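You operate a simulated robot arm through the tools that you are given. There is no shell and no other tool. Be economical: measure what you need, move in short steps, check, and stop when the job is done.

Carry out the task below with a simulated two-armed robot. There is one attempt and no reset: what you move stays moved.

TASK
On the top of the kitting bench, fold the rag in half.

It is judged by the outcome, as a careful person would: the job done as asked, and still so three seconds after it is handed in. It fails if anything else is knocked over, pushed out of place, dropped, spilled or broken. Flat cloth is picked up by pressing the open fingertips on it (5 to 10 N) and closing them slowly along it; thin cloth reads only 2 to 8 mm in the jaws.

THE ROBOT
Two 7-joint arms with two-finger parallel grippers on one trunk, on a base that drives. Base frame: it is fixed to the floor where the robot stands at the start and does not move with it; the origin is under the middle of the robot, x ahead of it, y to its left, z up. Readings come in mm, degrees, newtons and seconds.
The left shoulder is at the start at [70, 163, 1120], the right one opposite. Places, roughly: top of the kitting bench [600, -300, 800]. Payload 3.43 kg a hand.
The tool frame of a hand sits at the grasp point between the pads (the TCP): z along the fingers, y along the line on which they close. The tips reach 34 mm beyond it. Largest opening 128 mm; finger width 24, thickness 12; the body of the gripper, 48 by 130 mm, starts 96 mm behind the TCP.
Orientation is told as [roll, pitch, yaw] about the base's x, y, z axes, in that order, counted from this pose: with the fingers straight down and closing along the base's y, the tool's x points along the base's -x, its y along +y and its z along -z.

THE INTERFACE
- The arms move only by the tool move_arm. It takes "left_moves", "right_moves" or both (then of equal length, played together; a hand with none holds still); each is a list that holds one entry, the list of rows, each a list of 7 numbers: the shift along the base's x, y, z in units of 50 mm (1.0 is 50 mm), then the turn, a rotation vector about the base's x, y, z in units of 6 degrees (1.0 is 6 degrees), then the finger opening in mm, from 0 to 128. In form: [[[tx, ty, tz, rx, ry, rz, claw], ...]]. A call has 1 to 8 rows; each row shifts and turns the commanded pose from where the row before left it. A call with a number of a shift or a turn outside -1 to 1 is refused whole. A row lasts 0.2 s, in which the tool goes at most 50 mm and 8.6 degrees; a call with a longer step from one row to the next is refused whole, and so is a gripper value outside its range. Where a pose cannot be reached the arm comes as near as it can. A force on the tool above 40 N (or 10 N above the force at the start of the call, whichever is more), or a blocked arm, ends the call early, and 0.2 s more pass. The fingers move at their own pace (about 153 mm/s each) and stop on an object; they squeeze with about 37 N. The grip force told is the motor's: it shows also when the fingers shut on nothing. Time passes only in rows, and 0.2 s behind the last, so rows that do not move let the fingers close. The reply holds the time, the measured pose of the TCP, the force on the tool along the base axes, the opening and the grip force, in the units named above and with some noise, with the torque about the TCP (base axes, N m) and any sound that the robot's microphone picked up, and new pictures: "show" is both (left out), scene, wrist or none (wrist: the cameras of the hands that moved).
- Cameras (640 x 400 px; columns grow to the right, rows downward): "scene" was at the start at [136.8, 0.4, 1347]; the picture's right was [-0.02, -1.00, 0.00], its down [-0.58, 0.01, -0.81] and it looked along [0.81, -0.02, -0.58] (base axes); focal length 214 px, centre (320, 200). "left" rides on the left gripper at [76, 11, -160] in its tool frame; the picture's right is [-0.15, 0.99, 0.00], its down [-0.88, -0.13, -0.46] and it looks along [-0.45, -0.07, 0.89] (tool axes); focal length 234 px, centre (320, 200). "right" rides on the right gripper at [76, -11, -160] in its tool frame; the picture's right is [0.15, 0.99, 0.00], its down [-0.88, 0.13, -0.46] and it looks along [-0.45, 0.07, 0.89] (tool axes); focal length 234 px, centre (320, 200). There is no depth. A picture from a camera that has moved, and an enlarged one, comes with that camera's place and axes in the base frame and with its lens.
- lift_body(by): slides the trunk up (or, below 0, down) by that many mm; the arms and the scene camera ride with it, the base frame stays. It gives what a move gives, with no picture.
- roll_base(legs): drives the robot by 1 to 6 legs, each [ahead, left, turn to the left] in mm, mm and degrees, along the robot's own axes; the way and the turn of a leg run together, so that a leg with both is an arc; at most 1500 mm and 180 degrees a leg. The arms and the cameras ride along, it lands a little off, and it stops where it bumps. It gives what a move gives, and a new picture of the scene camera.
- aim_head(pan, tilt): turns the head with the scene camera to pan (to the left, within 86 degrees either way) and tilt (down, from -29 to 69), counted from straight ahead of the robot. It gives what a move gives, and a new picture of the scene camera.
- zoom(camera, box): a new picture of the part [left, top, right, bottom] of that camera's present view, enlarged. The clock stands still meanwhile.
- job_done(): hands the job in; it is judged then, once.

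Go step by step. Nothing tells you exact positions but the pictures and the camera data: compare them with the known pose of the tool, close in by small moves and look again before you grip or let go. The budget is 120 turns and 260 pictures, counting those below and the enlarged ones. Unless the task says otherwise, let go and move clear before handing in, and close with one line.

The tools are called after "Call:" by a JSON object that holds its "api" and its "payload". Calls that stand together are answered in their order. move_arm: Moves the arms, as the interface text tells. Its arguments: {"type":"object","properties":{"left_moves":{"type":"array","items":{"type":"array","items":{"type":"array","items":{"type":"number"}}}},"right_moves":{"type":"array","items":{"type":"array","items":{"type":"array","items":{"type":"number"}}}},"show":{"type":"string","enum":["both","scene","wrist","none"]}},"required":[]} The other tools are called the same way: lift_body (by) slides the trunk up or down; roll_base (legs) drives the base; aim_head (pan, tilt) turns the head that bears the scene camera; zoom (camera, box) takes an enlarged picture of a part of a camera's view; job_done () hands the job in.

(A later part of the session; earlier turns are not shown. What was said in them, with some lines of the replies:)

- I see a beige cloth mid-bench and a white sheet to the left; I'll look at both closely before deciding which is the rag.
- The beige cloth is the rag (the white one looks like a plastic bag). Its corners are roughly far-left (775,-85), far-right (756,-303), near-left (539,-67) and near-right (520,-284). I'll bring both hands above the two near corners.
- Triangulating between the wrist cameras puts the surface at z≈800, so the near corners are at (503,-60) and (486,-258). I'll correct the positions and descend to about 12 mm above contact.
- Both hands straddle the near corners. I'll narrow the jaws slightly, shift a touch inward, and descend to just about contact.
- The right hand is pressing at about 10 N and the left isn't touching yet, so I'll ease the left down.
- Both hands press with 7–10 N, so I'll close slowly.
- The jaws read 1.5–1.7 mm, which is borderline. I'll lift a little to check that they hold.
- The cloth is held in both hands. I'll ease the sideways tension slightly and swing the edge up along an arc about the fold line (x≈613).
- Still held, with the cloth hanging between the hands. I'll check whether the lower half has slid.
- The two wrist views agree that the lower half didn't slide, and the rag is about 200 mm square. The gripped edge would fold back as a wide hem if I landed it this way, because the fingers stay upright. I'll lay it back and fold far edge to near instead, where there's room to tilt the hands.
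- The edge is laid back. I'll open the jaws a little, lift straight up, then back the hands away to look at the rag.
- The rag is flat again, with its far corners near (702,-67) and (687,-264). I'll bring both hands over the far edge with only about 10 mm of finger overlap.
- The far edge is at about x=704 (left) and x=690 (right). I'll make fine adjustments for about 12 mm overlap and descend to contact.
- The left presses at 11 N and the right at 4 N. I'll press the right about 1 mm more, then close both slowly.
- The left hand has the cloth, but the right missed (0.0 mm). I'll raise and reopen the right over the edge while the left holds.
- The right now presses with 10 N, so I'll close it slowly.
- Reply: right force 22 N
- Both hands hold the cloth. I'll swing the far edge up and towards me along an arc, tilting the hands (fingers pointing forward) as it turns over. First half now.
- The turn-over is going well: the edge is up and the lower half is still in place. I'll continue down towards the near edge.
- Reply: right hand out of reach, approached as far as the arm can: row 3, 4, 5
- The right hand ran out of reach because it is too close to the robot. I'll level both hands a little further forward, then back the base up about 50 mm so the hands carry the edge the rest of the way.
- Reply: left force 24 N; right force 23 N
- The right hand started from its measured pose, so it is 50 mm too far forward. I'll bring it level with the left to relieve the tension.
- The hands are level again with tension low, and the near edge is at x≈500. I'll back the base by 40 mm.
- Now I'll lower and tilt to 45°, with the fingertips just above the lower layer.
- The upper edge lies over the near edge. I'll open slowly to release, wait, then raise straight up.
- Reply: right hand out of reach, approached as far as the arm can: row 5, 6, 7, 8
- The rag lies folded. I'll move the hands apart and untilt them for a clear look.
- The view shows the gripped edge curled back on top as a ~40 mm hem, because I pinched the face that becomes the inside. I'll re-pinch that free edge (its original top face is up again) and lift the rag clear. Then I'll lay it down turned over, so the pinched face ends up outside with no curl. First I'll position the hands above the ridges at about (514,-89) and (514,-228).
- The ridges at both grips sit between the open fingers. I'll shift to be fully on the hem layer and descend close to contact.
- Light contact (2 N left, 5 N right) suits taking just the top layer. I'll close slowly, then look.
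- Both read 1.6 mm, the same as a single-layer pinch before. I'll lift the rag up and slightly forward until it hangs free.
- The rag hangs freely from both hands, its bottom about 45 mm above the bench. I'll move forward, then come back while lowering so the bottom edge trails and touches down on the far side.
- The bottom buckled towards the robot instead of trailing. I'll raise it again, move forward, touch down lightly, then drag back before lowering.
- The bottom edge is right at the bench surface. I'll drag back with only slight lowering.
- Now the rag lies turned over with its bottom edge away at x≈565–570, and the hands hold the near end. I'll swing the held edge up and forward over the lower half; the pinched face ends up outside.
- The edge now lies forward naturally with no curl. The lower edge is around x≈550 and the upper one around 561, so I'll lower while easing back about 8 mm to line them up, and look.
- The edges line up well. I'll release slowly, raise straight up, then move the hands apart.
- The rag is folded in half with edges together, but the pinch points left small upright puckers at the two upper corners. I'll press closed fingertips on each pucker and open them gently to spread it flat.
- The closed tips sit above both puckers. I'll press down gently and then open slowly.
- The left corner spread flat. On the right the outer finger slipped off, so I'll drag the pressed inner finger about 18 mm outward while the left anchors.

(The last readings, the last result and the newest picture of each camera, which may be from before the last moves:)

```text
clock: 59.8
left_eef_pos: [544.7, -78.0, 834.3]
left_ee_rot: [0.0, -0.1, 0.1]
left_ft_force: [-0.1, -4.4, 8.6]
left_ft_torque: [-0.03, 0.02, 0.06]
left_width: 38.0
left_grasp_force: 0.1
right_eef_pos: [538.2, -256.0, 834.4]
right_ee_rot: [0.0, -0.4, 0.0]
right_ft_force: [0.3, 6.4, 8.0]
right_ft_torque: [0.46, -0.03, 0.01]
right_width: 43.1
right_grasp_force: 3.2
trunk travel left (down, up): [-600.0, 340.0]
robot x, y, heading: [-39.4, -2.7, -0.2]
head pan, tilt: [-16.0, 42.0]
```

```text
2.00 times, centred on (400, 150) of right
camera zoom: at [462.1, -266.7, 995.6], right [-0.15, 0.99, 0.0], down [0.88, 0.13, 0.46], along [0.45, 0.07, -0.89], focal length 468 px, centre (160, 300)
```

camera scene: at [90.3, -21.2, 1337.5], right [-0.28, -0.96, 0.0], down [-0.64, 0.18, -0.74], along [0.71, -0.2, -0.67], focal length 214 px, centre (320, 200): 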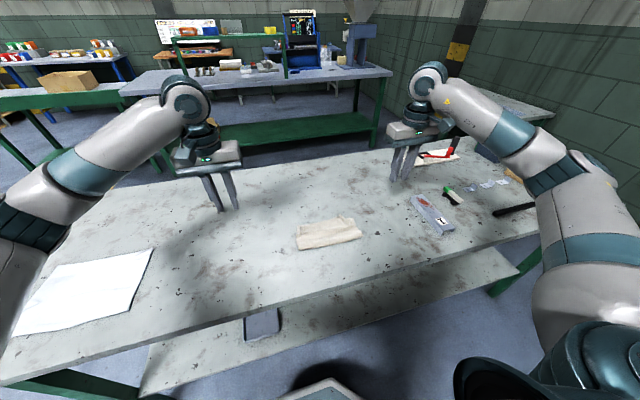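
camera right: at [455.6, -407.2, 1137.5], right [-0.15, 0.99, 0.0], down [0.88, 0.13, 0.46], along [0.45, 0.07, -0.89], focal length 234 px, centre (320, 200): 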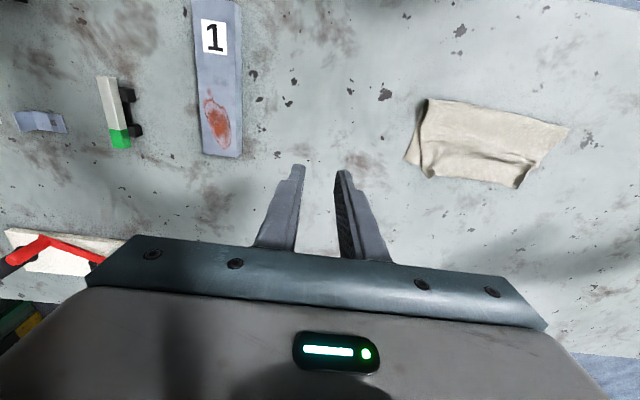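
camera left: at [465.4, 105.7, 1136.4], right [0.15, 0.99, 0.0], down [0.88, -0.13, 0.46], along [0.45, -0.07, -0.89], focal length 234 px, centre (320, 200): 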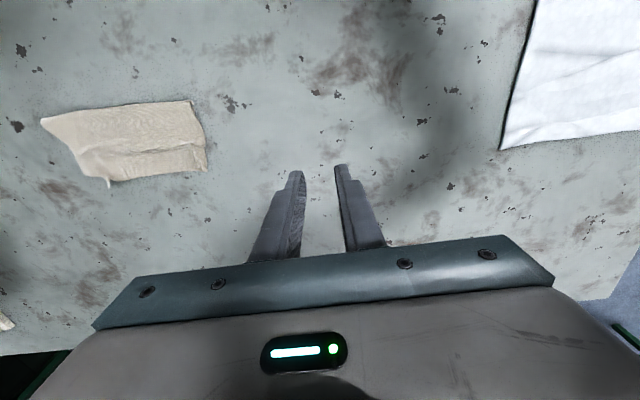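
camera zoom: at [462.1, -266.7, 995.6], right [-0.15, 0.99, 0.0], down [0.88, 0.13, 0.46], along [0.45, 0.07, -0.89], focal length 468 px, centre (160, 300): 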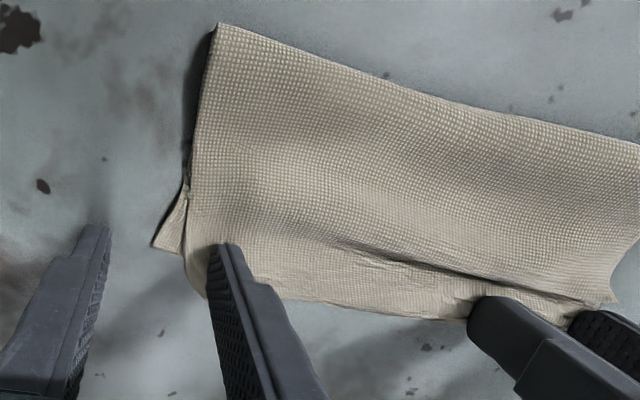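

The right corner is spread as well. I'll lift both hands straight up and clear, then view the result.

Call:
{"api": "move_arm", "payload": {"left_moves": [[[0, 0, 0.3, 0, 0, 0, 40], [0, 0, 0.7, 0, 0, 0, 40], [0, 0.5, 0.7, 0, 0, 0, 40], [0, 0.8, 0.5, 0, 0, 0, 40], [0, 0.9, 0.3, 0, 0, 0, 40], [0, 0.9, 0, 0, 0, 0, 40], [0, 0.9, 0, 0, 0, 0, 40], [0, 0, 0, 0, 0, 0, 40]]], "right_moves": [[[0, 0, 0.3, 0, 0, 0, 40], [0, 0, 0.7, 0, 0, 0, 40], [0, -0.5, 0.7, 0, 0, 0, 40], [0, -0.7, 0.5, 0, 0, 0, 40], [0, -0.7, 0.3, 0, 0, 0, 40], [0, -0.5, 0, 0, 0, 0, 40], [0, 0, 0, 0, 0, 0, 40], [0, 0, 0, 0, 0, 0, 40]]]}}

Call:
{"api": "zoom", "payload": {"camera": "scene", "box": [276, 185, 388, 255]}}

Call:
{"api": "zoom", "payload": {"camera": "right", "box": [370, 60, 594, 200]}}

Call:
{"api": "zoom", "payload": {"camera": "left", "box": [0, 80, 224, 220]}}

```text
clock: 61.5
left_eef_pos: [546.2, 121.9, 959.3]
left_ee_rot: [0.2, -0.1, -0.1]
left_ft_force: [0.2, -0.3, -0.2]
left_ft_torque: [0.04, -0.02, 0.04]
left_width: 40.1
left_grasp_force: 0.1
right_eef_pos: [539.7, -377.5, 959.6]
right_ee_rot: [0.0, -0.2, 0.0]
right_ft_force: [0.1, 0.3, -1.0]
right_ft_torque: [0.04, -0.03, -0.04]
right_width: 39.8
right_grasp_force: 0.0
trunk travel left (down, up): [-600.0, 340.0]
robot x, y, heading: [-40.4, -4.1, 0.1]
head pan, tilt: [-16.0, 42.0]
camera scene: at [90.2, -22.3, 1337.5], right [-0.28, -0.96, 0.0], down [-0.64, 0.19, -0.74], along [0.71, -0.2, -0.67], focal length 214 px, centre (320, 200)
camera right: at [463.2, -388.3, 1119.4], right [-0.15, 0.99, 0.0], down [0.88, 0.13, 0.46], along [0.45, 0.07, -0.89], focal length 234 px, centre (320, 200)
camera left: at [470.4, 133.8, 1117.7], right [0.15, 0.99, 0.0], down [0.88, -0.13, 0.46], along [0.45, -0.07, -0.89], focal length 234 px, centre (320, 200)
```

scene: 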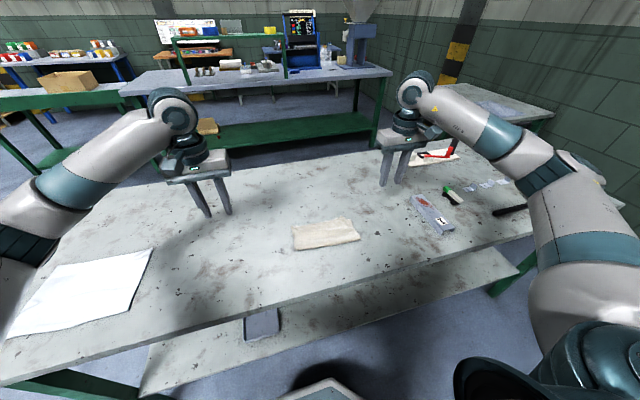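
right: 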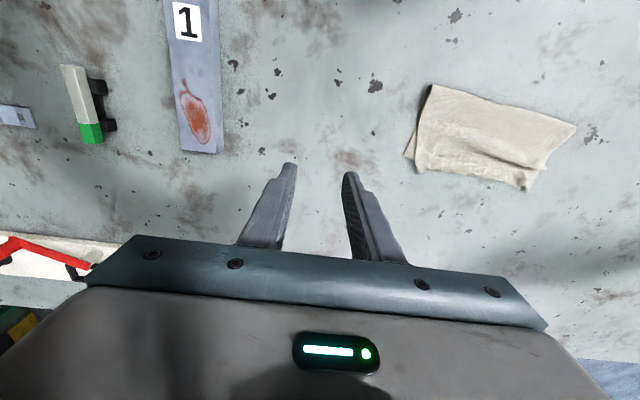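
left: 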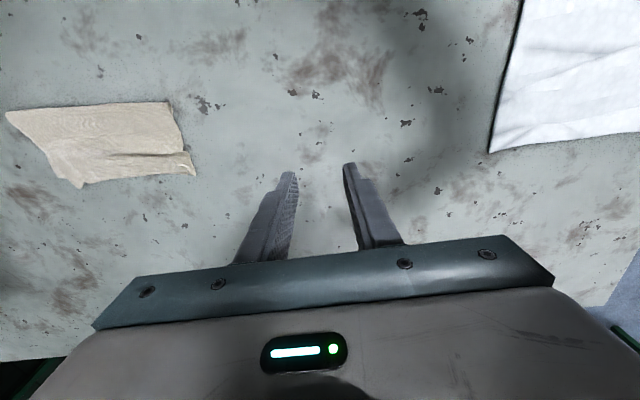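

```text
5.71 times, centred on (332, 220) of scene
camera zoom: at [90.2, -22.3, 1337.5], right [-0.28, -0.96, 0.0], down [-0.64, 0.19, -0.74], along [0.71, -0.2, -0.67], focal length 1226 px, centre (251, 86)
```

zoom: 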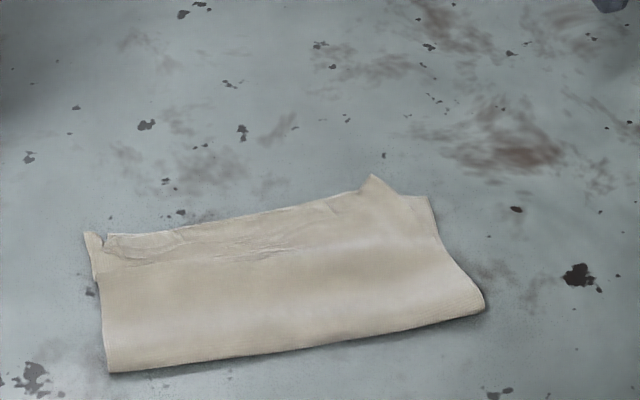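

```text
2.86 times, centred on (482, 130) of right
camera zoom: at [463.2, -388.3, 1119.4], right [-0.15, 0.99, 0.0], down [0.88, 0.13, 0.46], along [0.45, 0.07, -0.89], focal length 669 px, centre (-143, 400)
```

zoom: 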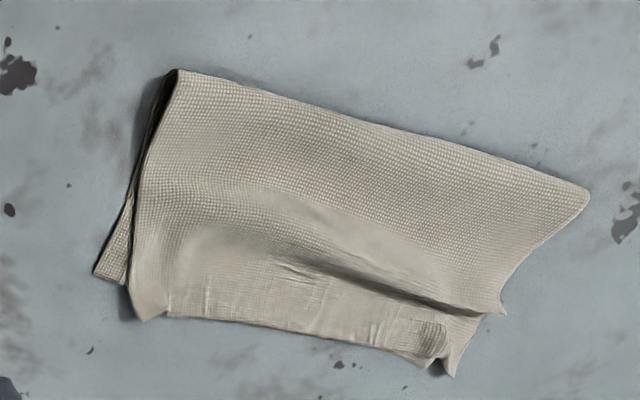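

```text
2.86 times, centred on (112, 150) of left
camera zoom: at [470.4, 133.8, 1117.7], right [0.15, 0.99, 0.0], down [0.88, -0.13, 0.46], along [0.45, -0.07, -0.89], focal length 669 px, centre (914, 343)
```

zoom: 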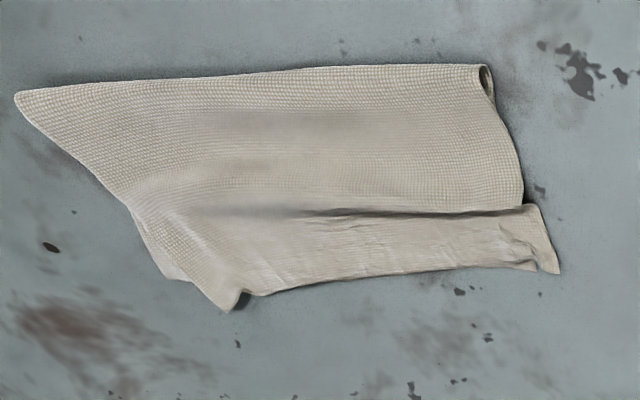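

The rag lies folded in half with its edges together, nothing else on the bench has moved, and both hands are clear. I'm handing in.

Call:
{"api": "job_done", "payload": {}}

```text
The job is handed in.
```

The rag is folded in half on the kitting bench. Its open edges line up to within about 15 mm, with slight creasing at the two pinched corners. Both hands are clear, and nothing else on the bench looked disturbed in the last pictures.
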